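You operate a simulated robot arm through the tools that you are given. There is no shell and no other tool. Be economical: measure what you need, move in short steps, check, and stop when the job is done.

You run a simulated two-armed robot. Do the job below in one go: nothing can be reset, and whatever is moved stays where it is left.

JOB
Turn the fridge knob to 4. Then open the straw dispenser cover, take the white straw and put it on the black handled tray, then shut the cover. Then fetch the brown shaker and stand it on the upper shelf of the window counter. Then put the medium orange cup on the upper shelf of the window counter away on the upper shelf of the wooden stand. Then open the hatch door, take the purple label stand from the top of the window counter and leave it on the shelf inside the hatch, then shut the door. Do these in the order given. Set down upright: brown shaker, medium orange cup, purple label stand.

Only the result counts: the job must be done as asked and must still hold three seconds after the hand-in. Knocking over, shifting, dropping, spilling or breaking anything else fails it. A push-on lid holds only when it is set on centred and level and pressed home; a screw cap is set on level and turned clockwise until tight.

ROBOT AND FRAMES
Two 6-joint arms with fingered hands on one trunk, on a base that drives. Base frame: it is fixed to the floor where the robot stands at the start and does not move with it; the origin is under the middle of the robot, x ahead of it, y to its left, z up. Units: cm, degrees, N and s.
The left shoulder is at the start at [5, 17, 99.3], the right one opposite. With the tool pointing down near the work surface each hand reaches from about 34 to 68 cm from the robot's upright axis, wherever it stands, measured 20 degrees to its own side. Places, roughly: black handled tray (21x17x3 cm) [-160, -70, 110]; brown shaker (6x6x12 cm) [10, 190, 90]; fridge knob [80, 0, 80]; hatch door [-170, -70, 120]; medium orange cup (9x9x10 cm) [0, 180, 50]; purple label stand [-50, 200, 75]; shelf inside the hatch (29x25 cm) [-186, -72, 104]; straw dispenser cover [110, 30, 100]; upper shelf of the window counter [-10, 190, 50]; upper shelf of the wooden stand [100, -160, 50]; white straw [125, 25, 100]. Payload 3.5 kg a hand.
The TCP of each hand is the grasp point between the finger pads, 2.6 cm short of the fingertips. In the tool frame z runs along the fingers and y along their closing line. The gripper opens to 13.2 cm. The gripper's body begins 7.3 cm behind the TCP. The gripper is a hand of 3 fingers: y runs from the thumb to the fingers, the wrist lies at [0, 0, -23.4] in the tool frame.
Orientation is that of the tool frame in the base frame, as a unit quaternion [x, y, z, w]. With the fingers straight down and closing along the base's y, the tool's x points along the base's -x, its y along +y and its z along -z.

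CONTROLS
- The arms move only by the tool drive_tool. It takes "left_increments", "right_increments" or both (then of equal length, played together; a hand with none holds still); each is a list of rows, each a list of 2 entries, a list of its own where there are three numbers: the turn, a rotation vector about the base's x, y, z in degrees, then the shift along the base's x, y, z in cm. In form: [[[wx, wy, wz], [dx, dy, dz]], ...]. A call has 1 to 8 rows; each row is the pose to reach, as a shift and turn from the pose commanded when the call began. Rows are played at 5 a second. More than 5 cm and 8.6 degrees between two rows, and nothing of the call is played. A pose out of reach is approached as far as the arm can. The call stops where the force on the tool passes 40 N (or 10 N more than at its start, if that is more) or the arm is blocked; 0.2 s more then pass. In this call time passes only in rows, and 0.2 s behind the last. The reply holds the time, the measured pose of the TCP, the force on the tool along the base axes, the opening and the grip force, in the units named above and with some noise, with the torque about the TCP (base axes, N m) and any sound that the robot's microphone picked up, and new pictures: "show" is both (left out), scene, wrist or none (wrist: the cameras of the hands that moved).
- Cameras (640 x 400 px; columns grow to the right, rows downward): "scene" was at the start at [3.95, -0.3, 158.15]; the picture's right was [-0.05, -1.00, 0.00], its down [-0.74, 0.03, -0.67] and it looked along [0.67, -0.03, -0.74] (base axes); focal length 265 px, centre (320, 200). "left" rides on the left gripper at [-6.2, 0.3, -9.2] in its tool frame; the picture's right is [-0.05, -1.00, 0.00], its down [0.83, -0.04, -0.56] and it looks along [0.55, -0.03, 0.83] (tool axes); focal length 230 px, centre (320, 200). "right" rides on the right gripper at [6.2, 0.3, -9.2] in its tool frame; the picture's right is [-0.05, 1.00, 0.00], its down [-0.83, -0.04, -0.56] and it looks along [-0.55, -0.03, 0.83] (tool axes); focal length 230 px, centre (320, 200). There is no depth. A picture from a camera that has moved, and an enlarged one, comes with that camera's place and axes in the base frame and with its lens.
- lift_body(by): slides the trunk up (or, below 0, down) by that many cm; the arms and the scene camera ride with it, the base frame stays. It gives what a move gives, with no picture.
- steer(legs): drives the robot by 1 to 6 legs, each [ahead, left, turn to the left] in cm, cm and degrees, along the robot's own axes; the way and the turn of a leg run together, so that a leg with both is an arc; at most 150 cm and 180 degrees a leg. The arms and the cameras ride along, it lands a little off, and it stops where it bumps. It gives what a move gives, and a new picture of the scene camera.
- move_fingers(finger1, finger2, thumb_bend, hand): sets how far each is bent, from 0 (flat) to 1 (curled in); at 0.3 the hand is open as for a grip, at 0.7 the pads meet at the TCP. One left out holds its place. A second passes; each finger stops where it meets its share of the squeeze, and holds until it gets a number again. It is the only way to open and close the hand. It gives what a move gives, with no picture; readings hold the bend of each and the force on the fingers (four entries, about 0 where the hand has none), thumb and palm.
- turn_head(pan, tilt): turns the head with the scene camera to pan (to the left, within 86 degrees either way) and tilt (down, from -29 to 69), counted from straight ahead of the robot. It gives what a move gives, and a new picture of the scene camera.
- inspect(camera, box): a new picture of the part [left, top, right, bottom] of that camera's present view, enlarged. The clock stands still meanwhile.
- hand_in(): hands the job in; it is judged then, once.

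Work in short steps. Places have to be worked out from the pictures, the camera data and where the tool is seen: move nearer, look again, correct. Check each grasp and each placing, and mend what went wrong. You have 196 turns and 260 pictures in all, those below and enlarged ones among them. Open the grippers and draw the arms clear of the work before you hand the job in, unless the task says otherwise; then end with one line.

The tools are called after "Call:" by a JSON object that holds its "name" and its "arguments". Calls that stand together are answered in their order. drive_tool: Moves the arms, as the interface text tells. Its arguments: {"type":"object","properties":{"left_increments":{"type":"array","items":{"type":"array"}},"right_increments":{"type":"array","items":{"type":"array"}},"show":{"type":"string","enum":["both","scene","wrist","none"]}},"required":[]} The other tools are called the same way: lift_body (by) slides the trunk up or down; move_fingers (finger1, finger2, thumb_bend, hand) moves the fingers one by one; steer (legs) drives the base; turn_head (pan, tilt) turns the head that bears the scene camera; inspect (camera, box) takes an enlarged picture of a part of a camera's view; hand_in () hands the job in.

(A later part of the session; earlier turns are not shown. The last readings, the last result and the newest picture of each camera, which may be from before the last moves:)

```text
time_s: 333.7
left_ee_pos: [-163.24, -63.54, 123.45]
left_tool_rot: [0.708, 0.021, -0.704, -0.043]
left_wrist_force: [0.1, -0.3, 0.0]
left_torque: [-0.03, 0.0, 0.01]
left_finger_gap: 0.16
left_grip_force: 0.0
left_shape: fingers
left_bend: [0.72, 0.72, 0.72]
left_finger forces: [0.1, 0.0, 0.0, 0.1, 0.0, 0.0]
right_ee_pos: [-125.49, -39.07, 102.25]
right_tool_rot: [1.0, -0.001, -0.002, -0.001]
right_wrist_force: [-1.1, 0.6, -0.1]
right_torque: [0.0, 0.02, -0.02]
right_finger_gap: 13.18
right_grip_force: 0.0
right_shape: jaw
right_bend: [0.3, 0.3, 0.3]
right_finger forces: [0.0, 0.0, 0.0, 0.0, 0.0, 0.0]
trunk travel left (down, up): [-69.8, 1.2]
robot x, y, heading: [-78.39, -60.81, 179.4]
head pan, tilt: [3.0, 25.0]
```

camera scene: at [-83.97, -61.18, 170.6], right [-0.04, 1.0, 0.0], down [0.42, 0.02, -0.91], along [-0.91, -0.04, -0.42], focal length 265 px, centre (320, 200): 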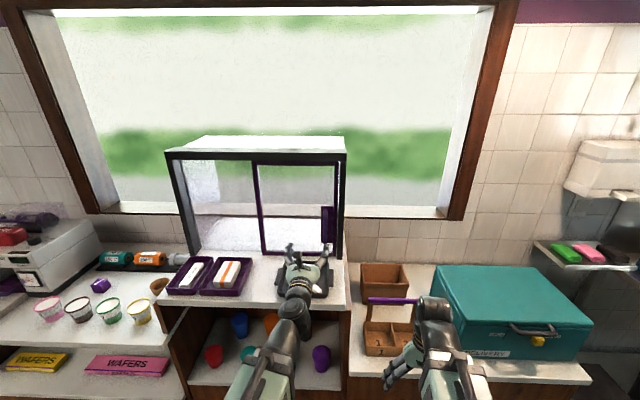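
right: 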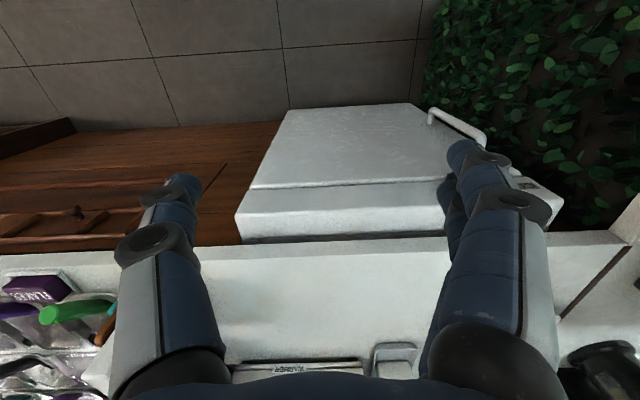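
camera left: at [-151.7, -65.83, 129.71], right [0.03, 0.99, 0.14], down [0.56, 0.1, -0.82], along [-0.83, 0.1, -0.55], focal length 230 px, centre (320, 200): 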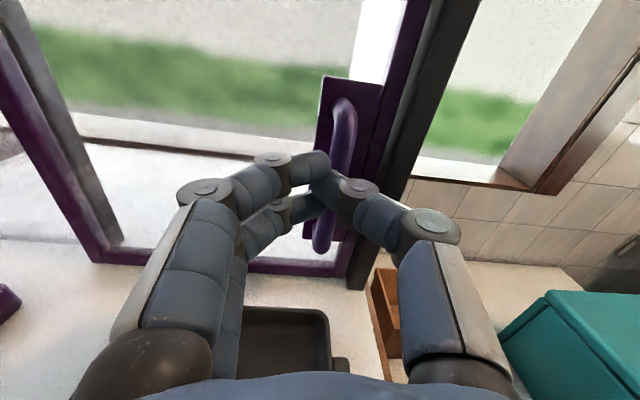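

Call:
{"name": "move_fingers", "arguments": {"hand": "left", "finger1": 0.56, "finger2": 0.56, "thumb_bend": 0.56}}

Call:
{"name": "drive_tool", "arguments": {"left_increments": [[[0, 0, 0], [-0.7, 0, 0]], [[0, 0, 0], [-1.4, 0, 0]], [[0, 0, 0], [-2.1, 0, 0]], [[0, 0, 0], [-2.8, 0, 0]]], "show": "wrist"}}

```text
time_s: 334.7
left_ee_pos: [-163.28, -63.46, 123.57]
left_tool_rot: [0.708, 0.021, -0.704, -0.043]
left_wrist_force: [-0.2, 0.4, -0.1]
left_torque: [0.0, 0.02, 0.03]
left_finger_gap: 4.73
left_grip_force: 0.0
left_shape: fingers
left_bend: [0.56, 0.56, 0.56]
left_finger forces: [0.0, 0.1, 0.0, 0.0, 0.0, 0.1]
right_ee_pos: [-125.55, -39.16, 102.44]
right_tool_rot: [1.0, 0.001, -0.003, -0.001]
right_wrist_force: [-0.2, 0.1, 0.4]
right_torque: [0.01, 0.01, -0.04]
right_finger_gap: 13.21
right_grip_force: 0.0
right_shape: jaw
right_bend: [0.3, 0.3, 0.3]
right_finger forces: [0.0, 0.0, 0.1, 0.1, 0.0, 0.0]
trunk travel left (down, up): [-69.8, 1.2]
robot x, y, heading: [-78.77, -60.52, 179.4]
head pan, tilt: [3.0, 25.0]
```

```text
time_s: 335.7
left_ee_pos: [-166.1, -63.38, 123.52]
left_tool_rot: [0.709, 0.023, -0.704, -0.042]
left_wrist_force: [0.1, 0.3, -1.2]
left_torque: [0.0, -0.02, -0.01]
left_finger_gap: 4.7
left_grip_force: 0.0
left_shape: fingers
left_bend: [0.56, 0.56, 0.56]
left_finger forces: [0.1, 0.1, 0.0, 0.0, 0.0, 0.0]
right_ee_pos: [-125.63, -39.1, 102.42]
right_tool_rot: [1.0, 0.0, -0.003, -0.001]
right_wrist_force: [0.3, -0.5, 0.6]
right_torque: [-0.01, -0.03, -0.04]
right_finger_gap: 13.17
right_grip_force: 0.1
right_shape: jaw
right_bend: [0.3, 0.3, 0.3]
right_finger forces: [0.0, 0.0, 0.0, 0.0, 0.1, 0.0]
trunk travel left (down, up): [-69.8, 1.2]
robot x, y, heading: [-78.58, -60.7, 179.7]
head pan, tilt: [3.0, 25.0]
camera left: at [-156.87, -64.63, 129.72], right [0.03, 0.99, 0.14], down [0.56, 0.1, -0.82], along [-0.83, 0.1, -0.55], focal length 230 px, centre (320, 200)
```

left: 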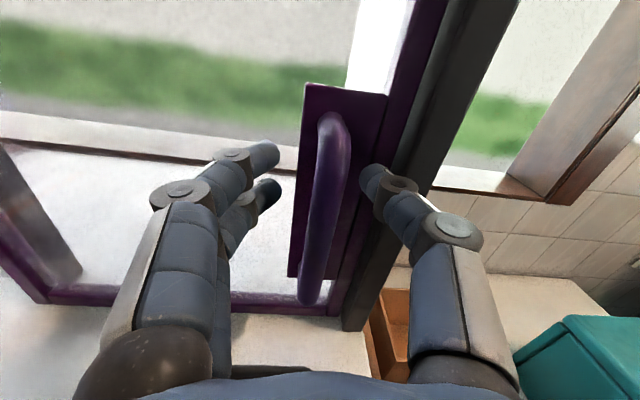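

Two-view fix: bar centre ≈[−169.3, −62.9, 121]. Advance 2.3 cm more, then close.

Call:
{"name": "drive_tool", "arguments": {"left_increments": [[[0, 0, 0], [-1.1, 0.3, -0.5]], [[0, 0, 0], [-2.3, 0.4, -1]]], "show": "none"}}

Call:
{"name": "move_fingers", "arguments": {"hand": "left", "finger1": 0.7, "finger2": 0.7, "thumb_bend": 0.7}}

```text
time_s: 336.3
left_ee_pos: [-167.27, -62.74, 123.56]
left_tool_rot: [0.708, 0.018, -0.704, -0.045]
left_wrist_force: [25.8, -0.3, 2.3]
left_torque: [0.05, 0.24, -0.72]
left_finger_gap: 4.33
left_grip_force: 13.2
left_shape: fingers
left_bend: [0.56, 0.56, 0.59]
left_finger forces: [0.5, 0.0, 0.1, 0.1, 25.9, 0.0]
left hand out of reach, approached as far as the arm can: row 1, 2
right_ee_pos: [-125.21, -39.09, 102.6]
right_tool_rot: [1.0, 0.0, -0.004, -0.001]
right_wrist_force: [-0.3, -0.1, -0.3]
right_torque: [0.03, 0.01, -0.01]
right_finger_gap: 13.17
right_grip_force: 0.0
right_shape: jaw
right_bend: [0.3, 0.3, 0.3]
right_finger forces: [0.0, 0.0, 0.0, 0.0, 0.0, 0.1]
trunk travel left (down, up): [-69.8, 1.2]
robot x, y, heading: [-78.4, -61.16, 179.5]
head pan, tilt: [3.0, 25.0]
stopped in row 2 (left hand): the force on the tool passed its limit at 49 N (the readings are from after the stop); the commanded pose is now the measured one
```

```text
time_s: 337.3
left_ee_pos: [-167.37, -62.74, 123.5]
left_tool_rot: [0.709, 0.02, -0.704, -0.043]
left_wrist_force: [27.3, -2.4, 3.6]
left_torque: [-0.06, 0.16, -0.41]
left_finger_gap: 3.21
left_grip_force: 25.4
left_shape: fingers
left_bend: [0.62, 0.61, 0.66]
left_finger forces: [6.3, 7.8, 0.0, 0.0, 36.4, 0.0]
right_ee_pos: [-125.27, -39.17, 102.62]
right_tool_rot: [1.0, 0.0, -0.003, 0.0]
right_wrist_force: [-0.9, -0.6, -0.3]
right_torque: [0.0, 0.01, -0.02]
right_finger_gap: 13.22
right_grip_force: 0.1
right_shape: jaw
right_bend: [0.3, 0.3, 0.3]
right_finger forces: [0.0, 0.1, 0.0, 0.0, 0.0, 0.1]
trunk travel left (down, up): [-69.8, 1.2]
robot x, y, heading: [-78.63, -61.26, 179.5]
head pan, tilt: [3.0, 25.0]
```

Thumb pressed against something. Look before doing more.

Call:
{"name": "drive_tool", "arguments": {"left_increments": [[[0, 0, 0], [0.5, 0, 0]]], "show": "wrist"}}

```text
time_s: 337.7
left_ee_pos: [-167.16, -62.99, 123.52]
left_tool_rot: [0.709, 0.019, -0.703, -0.044]
left_wrist_force: [5.3, -1.9, 8.8]
left_torque: [-0.24, 0.21, 0.3]
left_finger_gap: 2.88
left_grip_force: 18.3
left_shape: fingers
left_bend: [0.65, 0.65, 0.65]
left_finger forces: [9.1, 16.1, 0.1, 0.0, 11.4, 0.0]
right_ee_pos: [-125.41, -39.14, 102.5]
right_tool_rot: [1.0, 0.0, -0.003, -0.001]
right_wrist_force: [0.0, 0.2, -0.1]
right_torque: [0.01, 0.01, -0.02]
right_finger_gap: 13.16
right_grip_force: 0.0
right_shape: jaw
right_bend: [0.3, 0.3, 0.3]
right_finger forces: [0.0, 0.0, 0.1, 0.0, 0.0, 0.0]
trunk travel left (down, up): [-69.8, 1.2]
robot x, y, heading: [-78.87, -60.83, 179.4]
head pan, tilt: [3.0, 25.0]
camera left: at [-158.13, -64.18, 129.59], right [0.03, 0.99, 0.14], down [0.56, 0.1, -0.82], along [-0.82, 0.11, -0.56], focal length 230 px, centre (320, 200)
```

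left: 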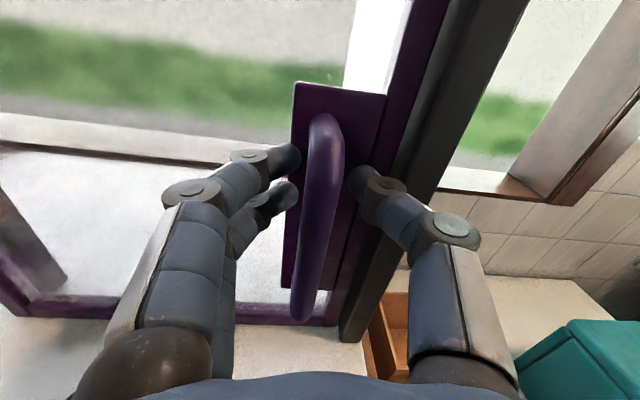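

The bar is now clamped between fingers and thumb. Try sliding left (−y) 2 cm.

Call:
{"name": "drive_tool", "arguments": {"left_increments": [[[0, 0, 0], [0, -0.7, 0]], [[0, 0, 0], [0, -1.4, 0]], [[0, 0, 0], [0, -2.1, 0]]], "show": "wrist"}}

```text
time_s: 338.5
left_ee_pos: [-167.23, -64.82, 123.38]
left_tool_rot: [0.71, 0.02, -0.703, -0.045]
left_wrist_force: [-0.4, 0.3, 8.1]
left_torque: [-0.11, 0.21, -0.01]
left_finger_gap: 2.9
left_grip_force: 12.3
left_shape: fingers
left_bend: [0.65, 0.64, 0.64]
left_finger forces: [4.9, 6.9, 0.0, 0.0, 11.6, 0.0]
right_ee_pos: [-125.53, -39.15, 102.38]
right_tool_rot: [1.0, 0.001, -0.002, -0.001]
right_wrist_force: [-0.3, -0.1, -0.5]
right_torque: [-0.01, 0.04, 0.01]
right_finger_gap: 13.21
right_grip_force: 0.1
right_shape: jaw
right_bend: [0.3, 0.3, 0.3]
right_finger forces: [0.0, 0.1, 0.0, 0.1, 0.1, 0.1]
trunk travel left (down, up): [-69.8, 1.2]
robot x, y, heading: [-78.69, -60.7, 179.5]
head pan, tilt: [3.0, 25.0]
camera left: at [-158.08, -66.19, 129.5], right [0.03, 0.99, 0.14], down [0.57, 0.1, -0.82], along [-0.82, 0.11, -0.56], focal length 230 px, centre (320, 200)
```

left: 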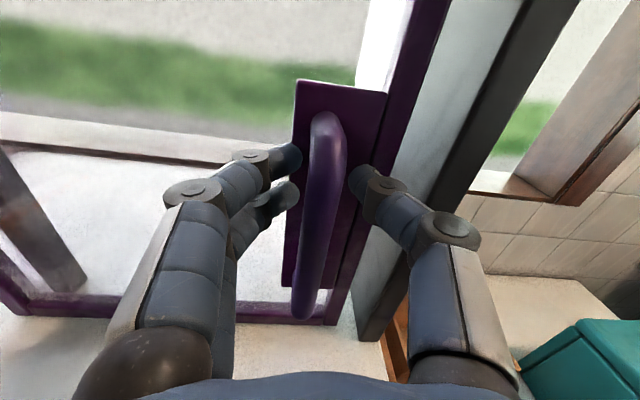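

It slides. Continue left 24 cm.

Call:
{"name": "drive_tool", "arguments": {"left_increments": [[[0, 0, 0], [0, -3, 0]], [[0, 0, 0], [0, -6, 0]], [[0, 0, 0], [0, -9, 0]], [[0, 0, 0], [0, -12, 0]], [[0, 0, 0], [0, -15, 0]], [[0, 0, 0], [0, -18, 0]], [[0, 0, 0], [0, -21, 0]], [[0, 0, 0], [0, -24, 0]]], "show": "scene"}}

```text
time_s: 340.3
left_ee_pos: [-167.0, -89.19, 123.23]
left_tool_rot: [0.71, 0.02, -0.703, -0.042]
left_wrist_force: [20.3, -1.4, -13.6]
left_torque: [-0.15, -0.53, 0.28]
left_finger_gap: 2.92
left_grip_force: 20.8
left_shape: fingers
left_bend: [0.66, 0.66, 0.64]
left_finger forces: [11.7, 17.0, 0.0, 0.0, 13.1, 0.0]
right_ee_pos: [-125.45, -39.29, 102.5]
right_tool_rot: [1.0, 0.001, -0.003, -0.001]
right_wrist_force: [0.1, -0.1, -0.4]
right_torque: [0.01, 0.02, -0.05]
right_finger_gap: 13.2
right_grip_force: 0.0
right_shape: jaw
right_bend: [0.3, 0.3, 0.3]
right_finger forces: [0.1, 0.0, 0.0, 0.0, 0.0, 0.0]
trunk travel left (down, up): [-69.8, 1.2]
robot x, y, heading: [-79.01, -61.06, 179.4]
head pan, tilt: [3.0, 25.0]
camera scene: at [-83.65, -61.33, 170.6], right [-0.04, 1.0, 0.0], down [0.42, 0.02, -0.91], along [-0.91, -0.04, -0.42], focal length 265 px, centre (320, 200)
```

scene: 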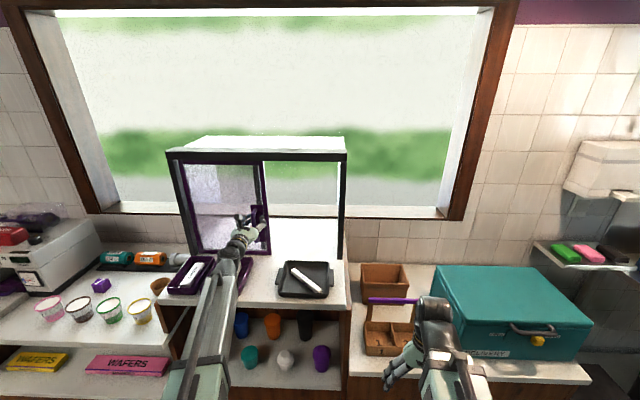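

Door is fully open. Release, retract, and drive to the window counter for the purple label stand.

Call:
{"name": "move_fingers", "arguments": {"hand": "left", "finger1": 0.52, "finger2": 0.52, "thumb_bend": 0.52}}

Call:
{"name": "drive_tool", "arguments": {"left_increments": [[[0, 0, 0], [3, 0, 0]], [[0, 0, 0], [7, 1, 0]], [[0, 0, 0], [11, 3, 0]], [[0, 0, 0], [15, 5, 0]]], "show": "none"}}

Call:
{"name": "steer", "arguments": {"legs": [[-35, 0, 0], [0, 0, -90], [150, 0, 0], [15, -25, 0]]}}

Call:
{"name": "turn_head", "arguments": {"pan": 10, "tilt": 35}}

```text
time_s: 341.3
left_ee_pos: [-167.11, -88.92, 123.43]
left_tool_rot: [0.709, 0.019, -0.703, -0.044]
left_wrist_force: [13.6, -1.6, 1.2]
left_torque: [0.06, 0.13, -0.6]
left_finger_gap: 6.09
left_grip_force: 6.9
left_shape: fingers
left_bend: [0.52, 0.52, 0.53]
left_finger forces: [0.0, 0.0, 0.1, 0.1, 14.1, 0.0]
right_ee_pos: [-125.31, -39.17, 102.45]
right_tool_rot: [1.0, 0.0, -0.003, -0.001]
right_wrist_force: [0.1, -0.2, 0.0]
right_torque: [0.0, 0.02, 0.0]
right_finger_gap: 13.18
right_grip_force: 0.0
right_shape: jaw
right_bend: [0.3, 0.3, 0.3]
right_finger forces: [0.1, 0.0, 0.0, 0.1, 0.1, 0.0]
trunk travel left (down, up): [-69.8, 1.2]
robot x, y, heading: [-78.61, -60.77, 179.6]
head pan, tilt: [3.0, 25.0]
```

```text
time_s: 342.3
left_ee_pos: [-152.11, -83.91, 123.14]
left_tool_rot: [0.71, 0.019, -0.703, -0.044]
left_wrist_force: [-0.3, 0.1, 0.0]
left_torque: [-0.01, 0.02, 0.0]
left_finger_gap: 6.08
left_grip_force: 0.0
left_shape: fingers
left_bend: [0.52, 0.52, 0.52]
left_finger forces: [0.1, 0.1, 0.0, 0.0, 0.1, 0.0]
right_ee_pos: [-125.53, -39.08, 102.36]
right_tool_rot: [1.0, 0.001, -0.002, -0.001]
right_wrist_force: [0.4, 0.3, 0.4]
right_torque: [0.01, -0.02, -0.02]
right_finger_gap: 13.22
right_grip_force: 0.0
right_shape: jaw
right_bend: [0.3, 0.3, 0.3]
right_finger forces: [0.0, 0.1, 0.0, 0.0, 0.0, 0.0]
trunk travel left (down, up): [-69.8, 1.2]
robot x, y, heading: [-78.51, -60.89, 179.5]
head pan, tilt: [3.0, 25.0]
```

```text
time_s: 357.0
left_ee_pos: [-43.36, 178.75, 123.25]
left_tool_rot: [-0.518, 0.486, 0.469, 0.524]
left_wrist_force: [-0.8, -0.3, 0.4]
left_torque: [0.01, 0.03, -0.01]
left_finger_gap: 6.06
left_grip_force: 0.0
left_shape: fingers
left_bend: [0.52, 0.52, 0.52]
left_finger forces: [0.0, 0.0, 0.0, 0.0, 0.0, 0.1]
right_ee_pos: [1.57, 152.51, 102.33]
right_tool_rot: [0.711, -0.703, -0.001, -0.002]
right_wrist_force: [0.3, -0.9, -0.7]
right_torque: [-0.03, 0.03, -0.01]
right_finger_gap: 13.2
right_grip_force: 0.1
right_shape: jaw
right_bend: [0.3, 0.3, 0.3]
right_finger forces: [0.0, 0.0, 0.1, 0.1, 0.1, 0.0]
trunk travel left (down, up): [-69.8, 1.2]
robot x, y, heading: [-19.43, 105.85, 90.0]
head pan, tilt: [3.0, 25.0]
camera scene: at [-19.86, 110.82, 170.61], right [1.0, 0.05, 0.0], down [0.02, -0.42, -0.91], along [-0.05, 0.9, -0.42], focal length 265 px, centre (320, 200)
```

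scene: 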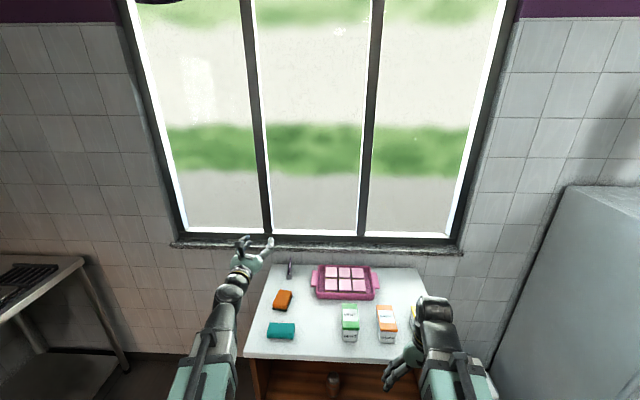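

```text
time_s: 357.7
left_ee_pos: [-43.63, 178.65, 123.09]
left_tool_rot: [-0.519, 0.485, 0.469, 0.525]
left_wrist_force: [0.0, -0.1, 0.6]
left_torque: [0.01, -0.03, 0.01]
left_finger_gap: 6.07
left_grip_force: 0.0
left_shape: fingers
left_bend: [0.52, 0.52, 0.52]
left_finger forces: [0.0, 0.0, 0.0, 0.0, 0.1, 0.0]
right_ee_pos: [1.65, 152.44, 102.42]
right_tool_rot: [0.711, -0.703, -0.002, -0.002]
right_wrist_force: [-0.2, -0.3, 0.3]
right_torque: [-0.02, 0.01, 0.0]
right_finger_gap: 13.17
right_grip_force: 0.0
right_shape: jaw
right_bend: [0.3, 0.3, 0.3]
right_finger forces: [0.1, 0.1, 0.1, 0.0, 0.1, 0.0]
trunk travel left (down, up): [-69.8, 1.2]
robot x, y, heading: [-19.75, 105.61, 90.0]
head pan, tilt: [10.0, 35.0]
camera scene: at [-21.05, 110.2, 169.04], right [0.98, 0.18, 0.0], down [0.1, -0.56, -0.82], along [-0.14, 0.81, -0.57], focal length 265 px, centre (320, 200)
```

scene: 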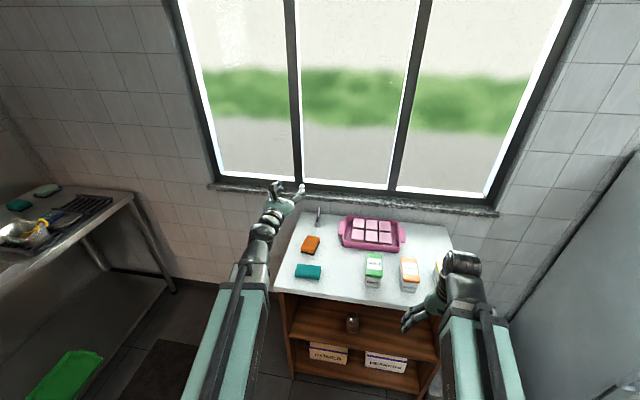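

Call:
{"name": "inspect", "arguments": {"camera": "scene", "box": [280, 190, 360, 250]}}

Call:
{"name": "inspect", "arguments": {"camera": "left", "box": [200, 100, 520, 300]}}

```text
6.67 times, centred on (320, 220) of scene
camera zoom: at [-21.05, 110.2, 169.04], right [0.98, 0.18, 0.0], down [0.1, -0.56, -0.82], along [-0.14, 0.81, -0.57], focal length 1768 px, centre (320, 67)
```

zoom: 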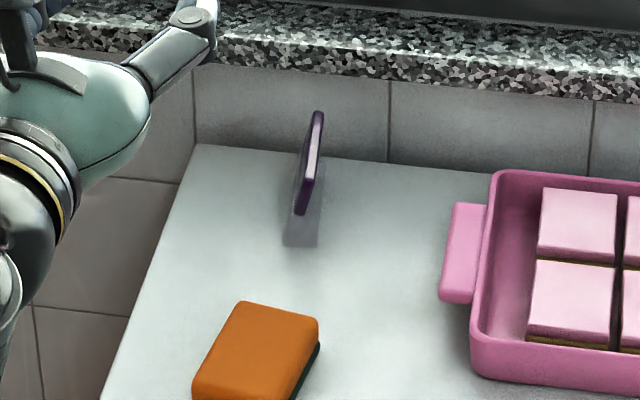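

```text
2.00 times, centred on (360, 200) of left
camera zoom: at [-44.62, 169.45, 129.38], right [0.99, -0.02, 0.14], down [0.1, -0.57, -0.82], along [0.1, 0.82, -0.56], focal length 460 px, centre (240, 200)
```

zoom: 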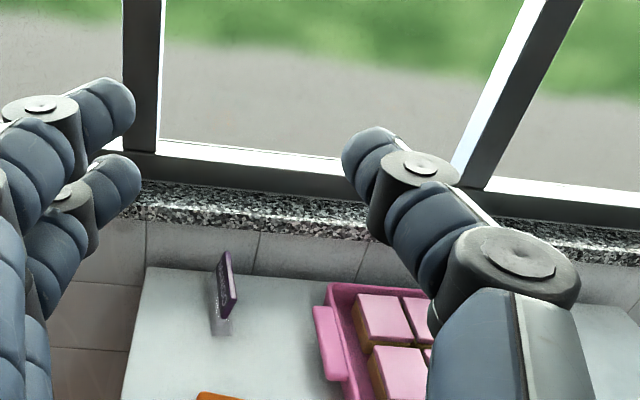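

The label stand is a thin upright panel (plane along y) at ≈[−39.3, 209], z 83–94. Un-roll and pitch the left hand 45° down, at safe height.

Call:
{"name": "drive_tool", "arguments": {"left_increments": [[[0, 4, 0], [1, 0, 0]], [[0, 8, 0], [2, 0, 0]]], "show": "none"}}

Call:
{"name": "drive_tool", "arguments": {"left_increments": [[[-7.5, 0, 0], [0.5, -0.5, -1]], [[-15, 0, 0], [1, -1.2, -2]], [[-22.5, 0, 0], [1.5, -2.2, -3]], [[-30, 0, 0], [2, -3.5, -4]], [[-37.5, 0, 0], [2, -5, -5]], [[-45, 0, 0], [2, -6.8, -6]]], "show": "none"}}

Call:
{"name": "steer", "arguments": {"legs": [[28, 0, 0]]}}

Call:
{"name": "inspect", "arguments": {"camera": "left", "box": [0, 0, 640, 400]}}

```text
time_s: 358.3
left_ee_pos: [-41.38, 178.74, 123.1]
left_tool_rot: [-0.485, 0.521, 0.504, 0.489]
left_wrist_force: [-0.7, 0.5, -1.0]
left_torque: [0.03, 0.01, -0.04]
left_finger_gap: 6.08
left_grip_force: 0.1
left_shape: fingers
left_bend: [0.52, 0.52, 0.52]
left_finger forces: [0.0, 0.0, 0.1, 0.0, 0.0, 0.0]
right_ee_pos: [1.61, 152.48, 102.36]
right_tool_rot: [0.712, -0.702, -0.001, -0.002]
right_wrist_force: [0.3, -0.4, 0.1]
right_torque: [0.0, -0.03, 0.0]
right_finger_gap: 13.18
right_grip_force: 0.1
right_shape: jaw
right_bend: [0.3, 0.3, 0.3]
right_finger forces: [0.0, 0.0, 0.0, 0.0, 0.1, 0.0]
trunk travel left (down, up): [-69.8, 1.2]
robot x, y, heading: [-19.31, 105.15, 90.0]
head pan, tilt: [10.0, 35.0]
```

```text
time_s: 359.7
left_ee_pos: [-39.37, 171.75, 117.09]
left_tool_rot: [-0.636, 0.674, 0.266, 0.267]
left_wrist_force: [0.3, 0.6, -0.1]
left_torque: [0.01, 0.02, -0.01]
left_finger_gap: 6.06
left_grip_force: 0.1
left_shape: fingers
left_bend: [0.52, 0.52, 0.52]
left_finger forces: [0.0, 0.1, 0.1, 0.0, 0.0, 0.1]
left hand out of reach, approached as far as the arm can: row 1
right_ee_pos: [1.57, 152.59, 102.35]
right_tool_rot: [0.712, -0.703, 0.0, -0.002]
right_wrist_force: [1.1, -1.0, -0.3]
right_torque: [0.02, 0.01, -0.02]
right_finger_gap: 13.16
right_grip_force: 0.0
right_shape: jaw
right_bend: [0.3, 0.3, 0.3]
right_finger forces: [0.0, 0.0, 0.1, 0.0, 0.1, 0.0]
trunk travel left (down, up): [-69.8, 1.2]
robot x, y, heading: [-19.84, 105.57, 90.1]
head pan, tilt: [10.0, 35.0]
```

```text
time_s: 361.7
left_ee_pos: [-39.24, 200.02, 117.01]
left_tool_rot: [-0.634, 0.675, 0.265, 0.267]
left_wrist_force: [-0.9, 0.6, -0.1]
left_torque: [-0.02, 0.02, -0.01]
left_finger_gap: 6.09
left_grip_force: 0.0
left_shape: fingers
left_bend: [0.52, 0.52, 0.52]
left_finger forces: [0.0, 0.0, 0.0, 0.0, 0.0, 0.0]
right_ee_pos: [1.82, 180.54, 102.27]
right_tool_rot: [0.71, -0.705, -0.001, -0.002]
right_wrist_force: [0.6, 1.1, 0.5]
right_torque: [-0.03, 0.05, -0.01]
right_finger_gap: 13.18
right_grip_force: 0.1
right_shape: jaw
right_bend: [0.3, 0.3, 0.3]
right_finger forces: [0.0, 0.0, 0.1, 0.0, 0.0, 0.1]
trunk travel left (down, up): [-69.8, 1.2]
robot x, y, heading: [-19.57, 133.14, 90.1]
head pan, tilt: [10.0, 35.0]
camera scene: at [-21.06, 138.36, 169.03], right [0.98, 0.17, 0.0], down [0.1, -0.57, -0.82], along [-0.14, 0.81, -0.57], focal length 265 px, centre (320, 200)
```

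scene: 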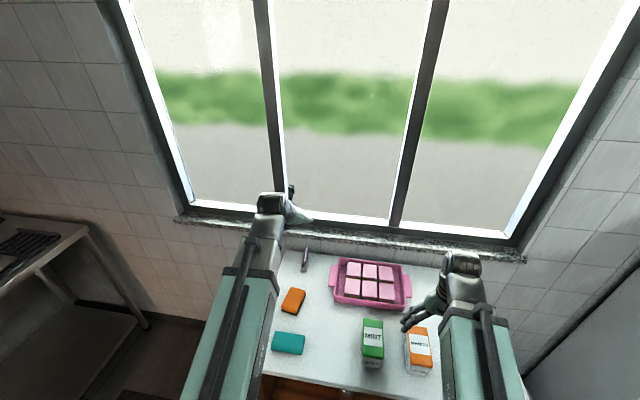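

```text
1.00 times, centred on (320, 200) of left (not enlarged: the box is as wide or as high as the picture)
camera zoom: at [-39.46, 197.91, 127.97], right [1.0, -0.02, 0.02], down [-0.01, -0.98, -0.18], along [0.02, 0.18, -0.98], focal length 230 px, centre (320, 200)
```

zoom: 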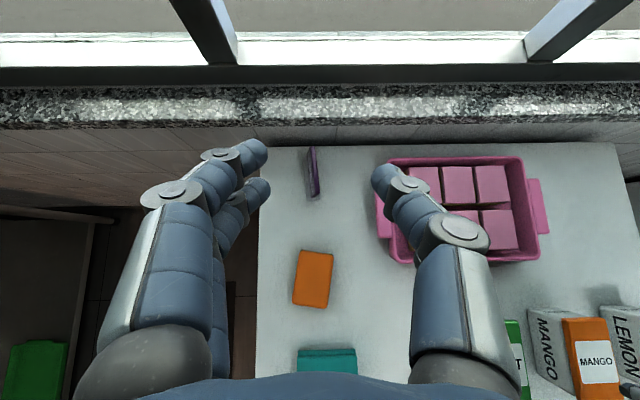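

Panel lies at x≈−39.4, y 206–212. Descend with fingers straddling it to z≈89.

Call:
{"name": "drive_tool", "arguments": {"left_increments": [[[0, 0, 0], [-0.1, 2, -4]], [[0, 0, 0], [-0.1, 4, -8]], [[0, 0, 0], [-0.2, 6, -12]], [[0, 0, 0], [-0.2, 7, -16]], [[0, 0, 0], [-0.2, 7.3, -20]]], "show": "wrist"}}

```text
time_s: 362.9
left_ee_pos: [-39.5, 207.11, 96.94]
left_tool_rot: [-0.634, 0.675, 0.266, 0.268]
left_wrist_force: [0.3, 0.1, 0.2]
left_torque: [0.01, -0.02, -0.01]
left_finger_gap: 6.08
left_grip_force: 0.0
left_shape: fingers
left_bend: [0.52, 0.52, 0.52]
left_finger forces: [0.0, 0.0, 0.0, 0.0, 0.1, 0.0]
right_ee_pos: [1.59, 180.51, 102.4]
right_tool_rot: [0.71, -0.704, -0.001, -0.002]
right_wrist_force: [0.3, 0.2, -0.9]
right_torque: [0.0, 0.0, 0.01]
right_finger_gap: 13.16
right_grip_force: 0.1
right_shape: jaw
right_bend: [0.3, 0.3, 0.3]
right_finger forces: [0.0, 0.1, 0.0, 0.0, 0.1, 0.0]
trunk travel left (down, up): [-69.8, 1.2]
robot x, y, heading: [-19.9, 133.15, 90.2]
head pan, tilt: [10.0, 35.0]
camera left: at [-39.68, 205.01, 107.88], right [1.0, -0.02, 0.02], down [-0.01, -0.98, -0.18], along [0.02, 0.18, -0.98], focal length 230 px, centre (320, 200)
```

left: 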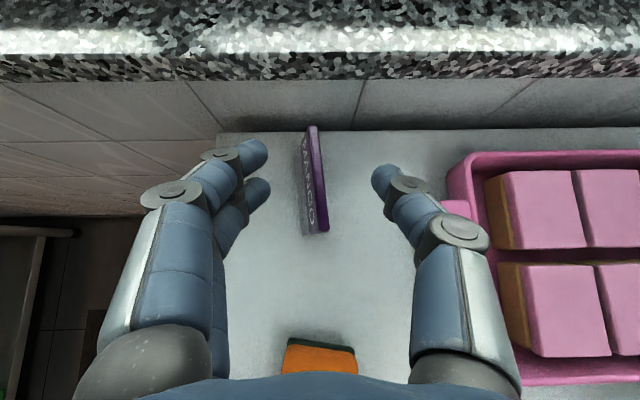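

Call:
{"name": "drive_tool", "arguments": {"left_increments": [[[0, 0, 0], [0.1, 0.3, -3]], [[0, 0, 0], [0.1, 0.6, -6]], [[0, 0, 0], [0.1, 0.8, -8.3]]], "show": "none"}}

Call:
{"name": "move_fingers", "arguments": {"hand": "left", "finger1": 0.72, "finger2": 0.72, "thumb_bend": 0.72}}

Call:
{"name": "inspect", "arguments": {"camera": "left", "box": [160, 80, 480, 280]}}

```text
time_s: 363.7
left_ee_pos: [-39.32, 208.08, 88.81]
left_tool_rot: [-0.634, 0.675, 0.265, 0.267]
left_wrist_force: [-0.5, 0.0, 0.8]
left_torque: [0.04, 0.02, 0.0]
left_finger_gap: 6.08
left_grip_force: 0.0
left_shape: fingers
left_bend: [0.52, 0.52, 0.52]
left_finger forces: [0.1, 0.0, 0.0, 0.1, 0.0, 0.0]
right_ee_pos: [1.74, 180.51, 102.3]
right_tool_rot: [0.71, -0.704, -0.001, -0.002]
right_wrist_force: [0.0, 0.9, 0.2]
right_torque: [0.01, -0.03, -0.01]
right_finger_gap: 13.19
right_grip_force: 0.0
right_shape: jaw
right_bend: [0.3, 0.3, 0.3]
right_finger forces: [0.1, 0.1, 0.0, 0.1, 0.0, 0.0]
trunk travel left (down, up): [-69.8, 1.2]
robot x, y, heading: [-19.72, 133.52, 90.0]
head pan, tilt: [10.0, 35.0]
```

```text
time_s: 364.7
left_ee_pos: [-39.28, 208.01, 88.86]
left_tool_rot: [-0.634, 0.675, 0.266, 0.268]
left_wrist_force: [0.4, 0.0, -0.3]
left_torque: [-0.02, 0.02, -0.01]
left_finger_gap: 1.49
left_grip_force: 7.8
left_shape: fingers
left_bend: [0.69, 0.68, 0.68]
left_finger forces: [3.2, 4.8, 0.0, 0.0, 8.0, 0.0]
right_ee_pos: [1.74, 180.42, 102.42]
right_tool_rot: [0.71, -0.704, -0.002, -0.002]
right_wrist_force: [0.1, 0.8, -0.8]
right_torque: [-0.01, -0.02, 0.0]
right_finger_gap: 13.19
right_grip_force: 0.0
right_shape: jaw
right_bend: [0.3, 0.3, 0.3]
right_finger forces: [0.1, 0.0, 0.1, 0.1, 0.0, 0.0]
trunk travel left (down, up): [-69.8, 1.2]
robot x, y, heading: [-19.68, 133.2, 90.0]
head pan, tilt: [10.0, 35.0]
```

```text
2.00 times, centred on (320, 180) of left
camera zoom: at [-39.55, 205.9, 99.77], right [1.0, -0.02, 0.02], down [-0.01, -0.98, -0.18], along [0.02, 0.18, -0.98], focal length 460 px, centre (320, 240)
```

zoom: 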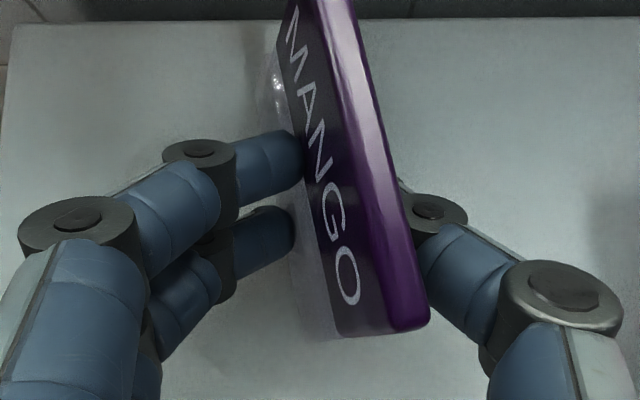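

Gripped ("MANGO" label). Squeeze and lift.

Call:
{"name": "move_fingers", "arguments": {"hand": "left", "finger1": 0.76, "finger2": 0.76, "thumb_bend": 0.74}}

Call:
{"name": "drive_tool", "arguments": {"left_increments": [[[0, 0, 0], [0, -0.3, 1]], [[0, 0, 0], [0, -1, 3]], [[0, 0, 0], [0, -3, 6]], [[0, 0, 0], [0, -5, 10]], [[0, 0, 0], [0, -7, 14]], [[0, 0, 0], [0, -9, 18]]], "show": "wrist"}}

```text
time_s: 365.7
left_ee_pos: [-39.29, 208.04, 88.83]
left_tool_rot: [-0.634, 0.675, 0.265, 0.268]
left_wrist_force: [-0.4, 0.5, 2.3]
left_torque: [0.02, -0.02, 0.01]
left_finger_gap: 1.37
left_grip_force: 13.2
left_shape: fingers
left_bend: [0.73, 0.72, 0.68]
left_finger forces: [6.8, 6.5, 0.0, 0.0, 13.2, 0.0]
right_ee_pos: [1.87, 180.45, 102.48]
right_tool_rot: [0.71, -0.704, -0.001, -0.002]
right_wrist_force: [0.6, -0.2, -0.2]
right_torque: [0.01, 0.01, 0.01]
right_finger_gap: 13.21
right_grip_force: 0.1
right_shape: jaw
right_bend: [0.3, 0.3, 0.3]
right_finger forces: [0.1, 0.0, 0.1, 0.0, 0.0, 0.0]
trunk travel left (down, up): [-69.8, 1.2]
robot x, y, heading: [-19.81, 133.54, 90.2]
head pan, tilt: [10.0, 35.0]
```

```text
time_s: 367.1
left_ee_pos: [-39.19, 198.94, 106.84]
left_tool_rot: [-0.635, 0.674, 0.267, 0.267]
left_wrist_force: [-0.1, 0.6, -0.1]
left_torque: [-0.03, 0.01, 0.0]
left_finger_gap: 1.27
left_grip_force: 12.3
left_shape: fingers
left_bend: [0.74, 0.73, 0.68]
left_finger forces: [4.8, 7.6, 0.1, 0.0, 12.2, 0.1]
right_ee_pos: [1.8, 180.42, 102.5]
right_tool_rot: [0.71, -0.704, -0.002, -0.003]
right_wrist_force: [-0.1, -0.4, 0.4]
right_torque: [0.0, 0.03, -0.02]
right_finger_gap: 13.19
right_grip_force: 0.0
right_shape: jaw
right_bend: [0.3, 0.3, 0.3]
right_finger forces: [0.0, 0.0, 0.0, 0.0, 0.0, 0.0]
trunk travel left (down, up): [-69.8, 1.2]
robot x, y, heading: [-19.66, 133.18, 89.6]
head pan, tilt: [10.0, 35.0]
camera left: at [-39.52, 196.89, 117.75], right [1.0, -0.02, 0.02], down [-0.01, -0.98, -0.18], along [0.02, 0.18, -0.98], focal length 230 px, centre (320, 200)
```

left: 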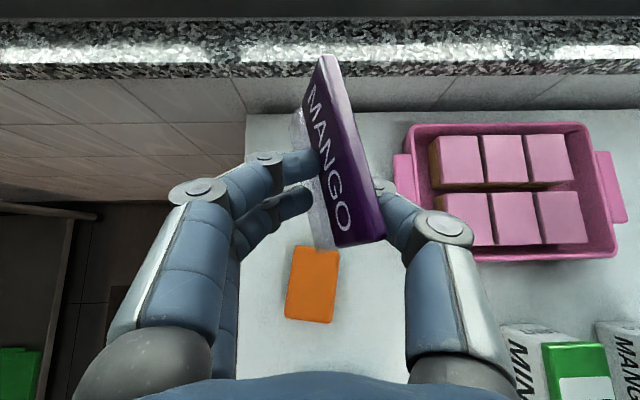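

The stand is held. Drive back to the hatch, facing −x, stopping short for a check.

Call:
{"name": "steer", "arguments": {"legs": [[-30, 0, 0], [0, 0, 90], [0, 150, 0], [45, 7, 0]]}}

Call:
{"name": "turn_head", "arguments": {"pan": 8, "tilt": 25}}

Call:
{"name": "inspect", "arguments": {"camera": "scene", "box": [180, 110, 440, 300]}}

```text
time_s: 382.4
left_ee_pos: [-132.78, -72.64, 106.7]
left_tool_rot: [0.925, -0.044, -0.376, -0.008]
left_wrist_force: [0.0, -0.6, -1.3]
left_torque: [0.03, -0.02, -0.04]
left_finger_gap: 1.19
left_grip_force: 12.0
left_shape: fingers
left_bend: [0.74, 0.73, 0.68]
left_finger forces: [4.5, 7.5, 0.0, 0.0, 12.1, 0.0]
right_ee_pos: [-112.9, -32.25, 102.36]
right_tool_rot: [1.0, -0.012, -0.003, -0.001]
right_wrist_force: [0.3, 0.1, -0.6]
right_torque: [-0.06, -0.04, 0.0]
right_finger_gap: 13.2
right_grip_force: 0.0
right_shape: jaw
right_bend: [0.3, 0.3, 0.3]
right_finger forces: [0.1, 0.0, 0.0, 0.0, 0.0, 0.0]
trunk travel left (down, up): [-69.8, 1.2]
robot x, y, heading: [-66.75, -55.12, 178.1]
head pan, tilt: [10.0, 35.0]
camera scene: at [-71.36, -56.3, 169.03], right [-0.14, 0.99, 0.0], down [0.57, 0.08, -0.82], along [-0.81, -0.12, -0.57], focal length 265 px, centre (320, 200)
```

scene: 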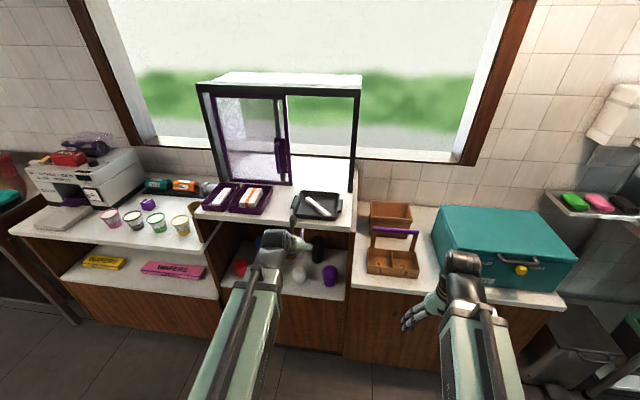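

```text
time_s: 383.1
left_ee_pos: [-132.8, -72.56, 106.93]
left_tool_rot: [0.925, -0.044, -0.377, -0.008]
left_wrist_force: [-0.6, 0.7, -0.9]
left_torque: [0.01, 0.03, 0.01]
left_finger_gap: 1.18
left_grip_force: 11.8
left_shape: fingers
left_bend: [0.74, 0.73, 0.68]
left_finger forces: [4.6, 7.6, 0.0, 0.1, 12.1, 0.0]
right_ee_pos: [-113.01, -32.19, 102.32]
right_tool_rot: [1.0, -0.012, -0.001, -0.001]
right_wrist_force: [0.0, -0.8, -0.1]
right_torque: [-0.01, 0.02, 0.03]
right_finger_gap: 13.18
right_grip_force: 0.1
right_shape: jaw
right_bend: [0.3, 0.3, 0.3]
right_finger forces: [0.1, 0.0, 0.1, 0.1, 0.0, 0.0]
trunk travel left (down, up): [-69.8, 1.2]
robot x, y, heading: [-66.72, -55.04, 178.4]
head pan, tilt: [8.0, 25.0]
camera scene: at [-71.68, -56.03, 170.6], right [-0.11, 0.99, 0.0], down [0.42, 0.05, -0.91], along [-0.9, -0.1, -0.42], focal length 265 px, centre (320, 200)
```

scene: 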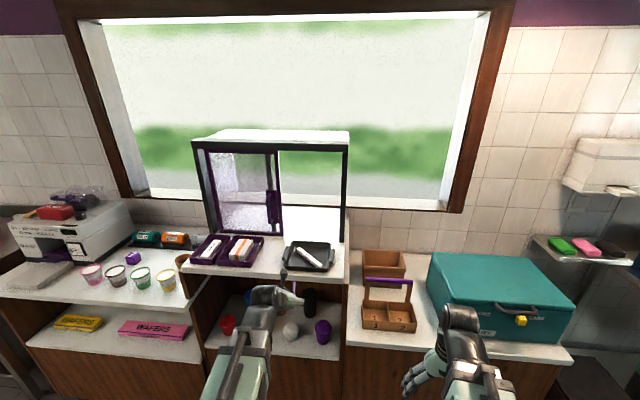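

```text
2.11 times, centred on (310, 205) of scene
camera zoom: at [-71.68, -56.03, 170.6], right [-0.11, 0.99, 0.0], down [0.42, 0.05, -0.91], along [-0.9, -0.1, -0.42], focal length 558 px, centre (341, 190)
```

zoom: 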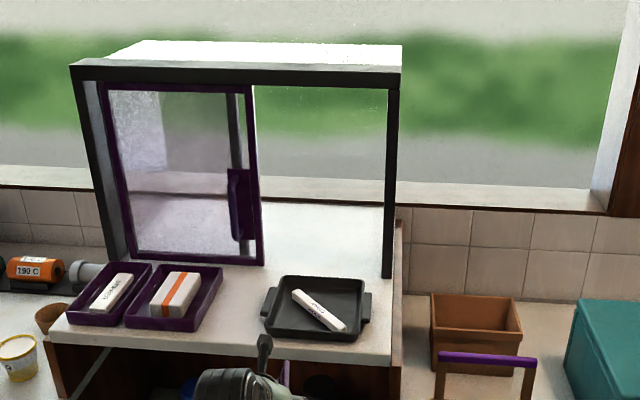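

Opening is y −83…−59. Raise the stand clear of the tray and drive closer.

Call:
{"name": "drive_tool", "arguments": {"left_increments": [[[0, 0, 0], [0, 0.7, 4]], [[0, 0, 0], [0, 1.4, 8]], [[0, 0, 0], [0, 2, 12]], [[0, 0, 0], [0, 2.5, 15]]], "show": "none"}}

Call:
{"name": "steer", "arguments": {"legs": [[33, 0, 1.5]]}}

Call:
{"name": "inspect", "arguments": {"camera": "left", "box": [0, 0, 640, 400]}}

```text
time_s: 384.1
left_ee_pos: [-132.8, -70.14, 121.93]
left_tool_rot: [0.926, -0.044, -0.376, -0.008]
left_wrist_force: [0.2, -0.2, -0.9]
left_torque: [-0.02, 0.0, 0.01]
left_finger_gap: 1.19
left_grip_force: 11.9
left_shape: fingers
left_bend: [0.74, 0.73, 0.68]
left_finger forces: [4.4, 7.6, 0.0, 0.0, 12.1, 0.0]
right_ee_pos: [-112.87, -32.2, 102.5]
right_tool_rot: [1.0, -0.011, -0.003, -0.001]
right_wrist_force: [0.0, 0.1, -0.2]
right_torque: [0.0, -0.03, 0.0]
right_finger_gap: 13.19
right_grip_force: 0.1
right_shape: jaw
right_bend: [0.3, 0.3, 0.3]
right_finger forces: [0.1, 0.0, 0.0, 0.1, 0.0, 0.0]
trunk travel left (down, up): [-69.8, 1.2]
robot x, y, heading: [-66.49, -54.66, 178.2]
head pan, tilt: [8.0, 25.0]
```

```text
time_s: 386.2
left_ee_pos: [-165.25, -71.54, 121.75]
left_tool_rot: [0.926, -0.03, -0.376, -0.002]
left_wrist_force: [-0.4, 0.5, -2.2]
left_torque: [-0.02, -0.04, -0.01]
left_finger_gap: 1.17
left_grip_force: 12.1
left_shape: fingers
left_bend: [0.74, 0.73, 0.68]
left_finger forces: [4.4, 7.5, 0.1, 0.0, 12.1, 0.0]
right_ee_pos: [-146.55, -32.91, 102.42]
right_tool_rot: [1.0, 0.003, -0.002, -0.001]
right_wrist_force: [0.4, 0.2, -0.3]
right_torque: [0.04, -0.03, -0.06]
right_finger_gap: 13.2
right_grip_force: 0.1
right_shape: jaw
right_bend: [0.3, 0.3, 0.3]
right_finger forces: [0.0, 0.0, 0.0, 0.0, 0.0, 0.0]
trunk travel left (down, up): [-69.8, 1.2]
robot x, y, heading: [-99.57, -54.61, 179.8]
head pan, tilt: [8.0, 25.0]
camera scene: at [-104.68, -55.6, 170.6], right [-0.14, 0.99, 0.0], down [0.42, 0.06, -0.91], along [-0.9, -0.12, -0.42], focal length 265 px, centre (320, 200)
```

scene: 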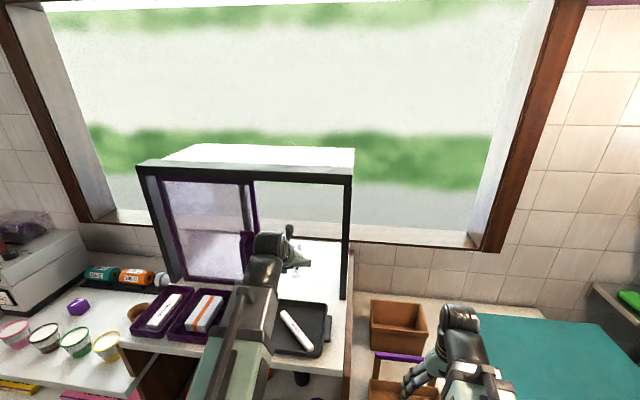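

```text
1.00 times, centred on (320, 200) of left (not enlarged: the box is as wide or as high as the picture)
camera zoom: at [-163.29, -71.81, 132.68], right [0.02, 1.0, 0.02], down [0.98, -0.02, -0.18], along [-0.18, 0.02, -0.98], focal length 230 px, centre (320, 200)
```

zoom: 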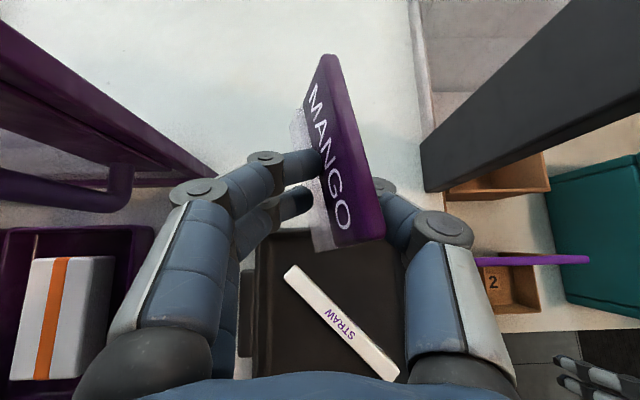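

Good clearance. Extend into the opening, staying at z≈119, then look.

Call:
{"name": "drive_tool", "arguments": {"left_increments": [[[0, 0, 0], [-4, 0, -0.5]], [[0, 0, 0], [-8, 0, -1.5]], [[0, 0, 0], [-12, 0.2, -3]], [[0, 0, 0], [-16, 0.3, -4.5]]], "show": "wrist"}}

```text
time_s: 387.2
left_ee_pos: [-181.38, -71.17, 117.24]
left_tool_rot: [0.926, -0.03, -0.377, -0.002]
left_wrist_force: [-0.6, -0.1, -0.9]
left_torque: [0.01, 0.0, -0.01]
left_finger_gap: 1.18
left_grip_force: 12.3
left_shape: fingers
left_bend: [0.74, 0.73, 0.68]
left_finger forces: [4.3, 7.6, 0.0, 0.0, 12.2, 0.0]
right_ee_pos: [-146.48, -32.92, 102.4]
right_tool_rot: [1.0, 0.003, -0.001, -0.001]
right_wrist_force: [0.2, -0.6, 0.6]
right_torque: [0.02, 0.02, -0.02]
right_finger_gap: 13.17
right_grip_force: 0.1
right_shape: jaw
right_bend: [0.3, 0.3, 0.3]
right_finger forces: [0.1, 0.0, 0.0, 0.1, 0.1, 0.0]
trunk travel left (down, up): [-69.8, 1.2]
robot x, y, heading: [-99.28, -54.57, 179.9]
head pan, tilt: [8.0, 25.0]
camera left: at [-179.38, -71.52, 128.14], right [0.02, 1.0, 0.02], down [0.98, -0.02, -0.18], along [-0.18, 0.02, -0.98], focal length 230 px, centre (320, 200)
```

left: 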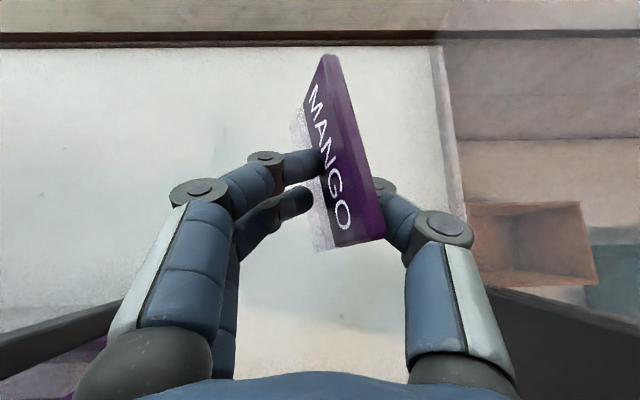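

Inside the hatch over the shelf. Correct ~4° of lean and lower toward the shelf.

Call:
{"name": "drive_tool", "arguments": {"left_increments": [[[1.5, 0, 0], [0, 0, -1.5]], [[3, 0, 0], [0, 0, -3]], [[4, 0, 0], [0, 0, -4.3]], [[4, 0, 0], [0, 0, -5.2]]], "show": "wrist"}}

```text
time_s: 388.2
left_ee_pos: [-181.12, -71.14, 112.23]
left_tool_rot: [0.925, -0.017, -0.378, -0.035]
left_wrist_force: [-0.2, 0.1, -0.7]
left_torque: [-0.03, -0.03, -0.01]
left_finger_gap: 1.17
left_grip_force: 11.7
left_shape: fingers
left_bend: [0.74, 0.73, 0.68]
left_finger forces: [4.3, 7.5, 0.0, 0.0, 12.2, 0.1]
right_ee_pos: [-146.41, -32.9, 102.39]
right_tool_rot: [1.0, 0.003, -0.003, -0.001]
right_wrist_force: [-0.6, -0.3, 0.5]
right_torque: [-0.05, -0.03, 0.03]
right_finger_gap: 13.17
right_grip_force: 0.0
right_shape: jaw
right_bend: [0.3, 0.3, 0.3]
right_finger forces: [0.0, 0.0, 0.0, 0.0, 0.1, 0.1]
trunk travel left (down, up): [-69.8, 1.2]
robot x, y, heading: [-99.44, -54.76, 179.8]
head pan, tilt: [8.0, 25.0]
camera left: at [-179.12, -72.18, 123.05], right [0.02, 1.0, 0.09], down [0.98, 0.0, -0.18], along [-0.18, 0.09, -0.98], focal length 230 px, centre (320, 200)
```

left: 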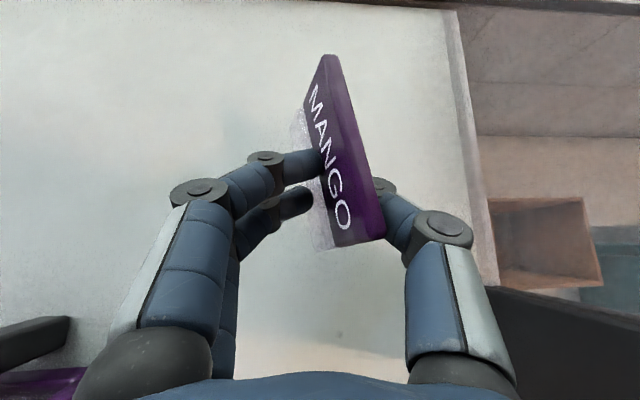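

Call:
{"name": "drive_tool", "arguments": {"left_increments": [[[0, 0, 0], [0, 0, -0.4]], [[0, 0, 0], [0, 0, -0.8]], [[0, 0, 0], [0, 0, -1.2]]], "show": "none"}}

```text
time_s: 389.0
left_ee_pos: [-181.17, -71.12, 110.9]
left_tool_rot: [0.925, -0.017, -0.378, -0.034]
left_wrist_force: [-0.3, 0.3, -1.4]
left_torque: [-0.01, -0.03, -0.04]
left_finger_gap: 1.18
left_grip_force: 12.2
left_shape: fingers
left_bend: [0.74, 0.73, 0.68]
left_finger forces: [4.3, 7.5, 0.0, 0.0, 12.1, 0.0]
right_ee_pos: [-146.47, -32.96, 102.48]
right_tool_rot: [1.0, 0.002, -0.003, -0.001]
right_wrist_force: [0.4, 0.9, -0.8]
right_torque: [0.01, 0.02, 0.0]
right_finger_gap: 13.16
right_grip_force: 0.3
right_shape: jaw
right_bend: [0.3, 0.3, 0.3]
right_finger forces: [0.0, 0.0, 0.0, 0.1, 0.0, 0.0]
trunk travel left (down, up): [-69.8, 1.2]
robot x, y, heading: [-99.52, -54.49, 180.0]
head pan, tilt: [8.0, 25.0]
```

Call:
{"name": "drive_tool", "arguments": {"left_increments": [[[0, 0, 0], [0, 0, -0.4]], [[0, 0, 0], [0, 0, -0.8]], [[0, 0, 0], [0, 0, -1.1]]], "show": "none"}}

```text
time_s: 389.8
left_ee_pos: [-181.13, -71.08, 109.75]
left_tool_rot: [0.925, -0.017, -0.378, -0.035]
left_wrist_force: [0.1, 0.3, -1.3]
left_torque: [-0.02, -0.03, -0.02]
left_finger_gap: 1.15
left_grip_force: 11.4
left_shape: fingers
left_bend: [0.74, 0.73, 0.68]
left_finger forces: [4.3, 7.5, 0.0, 0.0, 12.2, 0.0]
right_ee_pos: [-146.35, -32.97, 102.43]
right_tool_rot: [1.0, 0.002, -0.003, -0.001]
right_wrist_force: [0.6, 1.0, -0.2]
right_torque: [0.04, -0.01, 0.05]
right_finger_gap: 13.2
right_grip_force: 0.0
right_shape: jaw
right_bend: [0.3, 0.3, 0.3]
right_finger forces: [0.0, 0.0, 0.0, 0.0, 0.0, 0.0]
trunk travel left (down, up): [-69.8, 1.2]
robot x, y, heading: [-99.74, -54.32, 179.8]
head pan, tilt: [8.0, 25.0]
```

Call:
{"name": "drive_tool", "arguments": {"left_increments": [[[0, 0, 0], [0, 0, -0.4]], [[0, 0, 0], [0, 0, -0.8]], [[0, 0, 0], [0, 0, -1.1]]], "show": "wrist"}}

```text
time_s: 390.6
left_ee_pos: [-181.13, -71.13, 108.88]
left_tool_rot: [0.924, -0.017, -0.379, -0.034]
left_wrist_force: [-0.3, -0.7, 3.5]
left_torque: [0.04, 0.07, 0.02]
left_finger_gap: 1.15
left_grip_force: 13.4
left_shape: fingers
left_bend: [0.74, 0.73, 0.68]
left_finger forces: [7.5, 6.3, 0.1, 0.0, 13.5, 0.0]
right_ee_pos: [-146.4, -32.91, 102.39]
right_tool_rot: [1.0, 0.002, -0.002, -0.001]
right_wrist_force: [0.9, -0.3, 0.2]
right_torque: [0.03, -0.03, 0.02]
right_finger_gap: 13.2
right_grip_force: 0.2
right_shape: jaw
right_bend: [0.3, 0.3, 0.3]
right_finger forces: [0.0, 0.0, 0.0, 0.0, 0.0, 0.0]
trunk travel left (down, up): [-69.8, 1.2]
robot x, y, heading: [-99.42, -54.52, 180.0]
head pan, tilt: [8.0, 25.0]
camera left: at [-179.14, -72.25, 119.73], right [0.02, 1.0, 0.09], down [0.98, 0.0, -0.19], along [-0.19, 0.09, -0.98], focal length 230 px, centre (320, 200)
```

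left: 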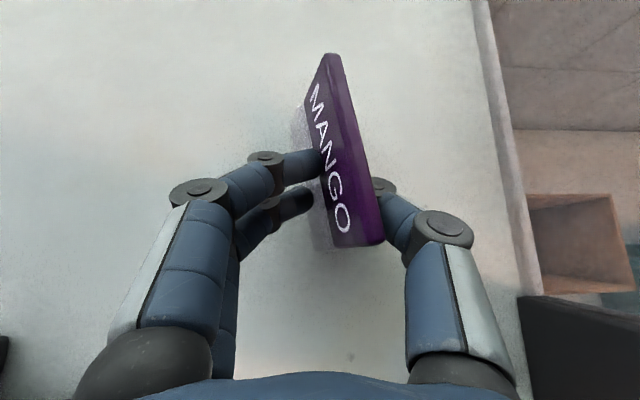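

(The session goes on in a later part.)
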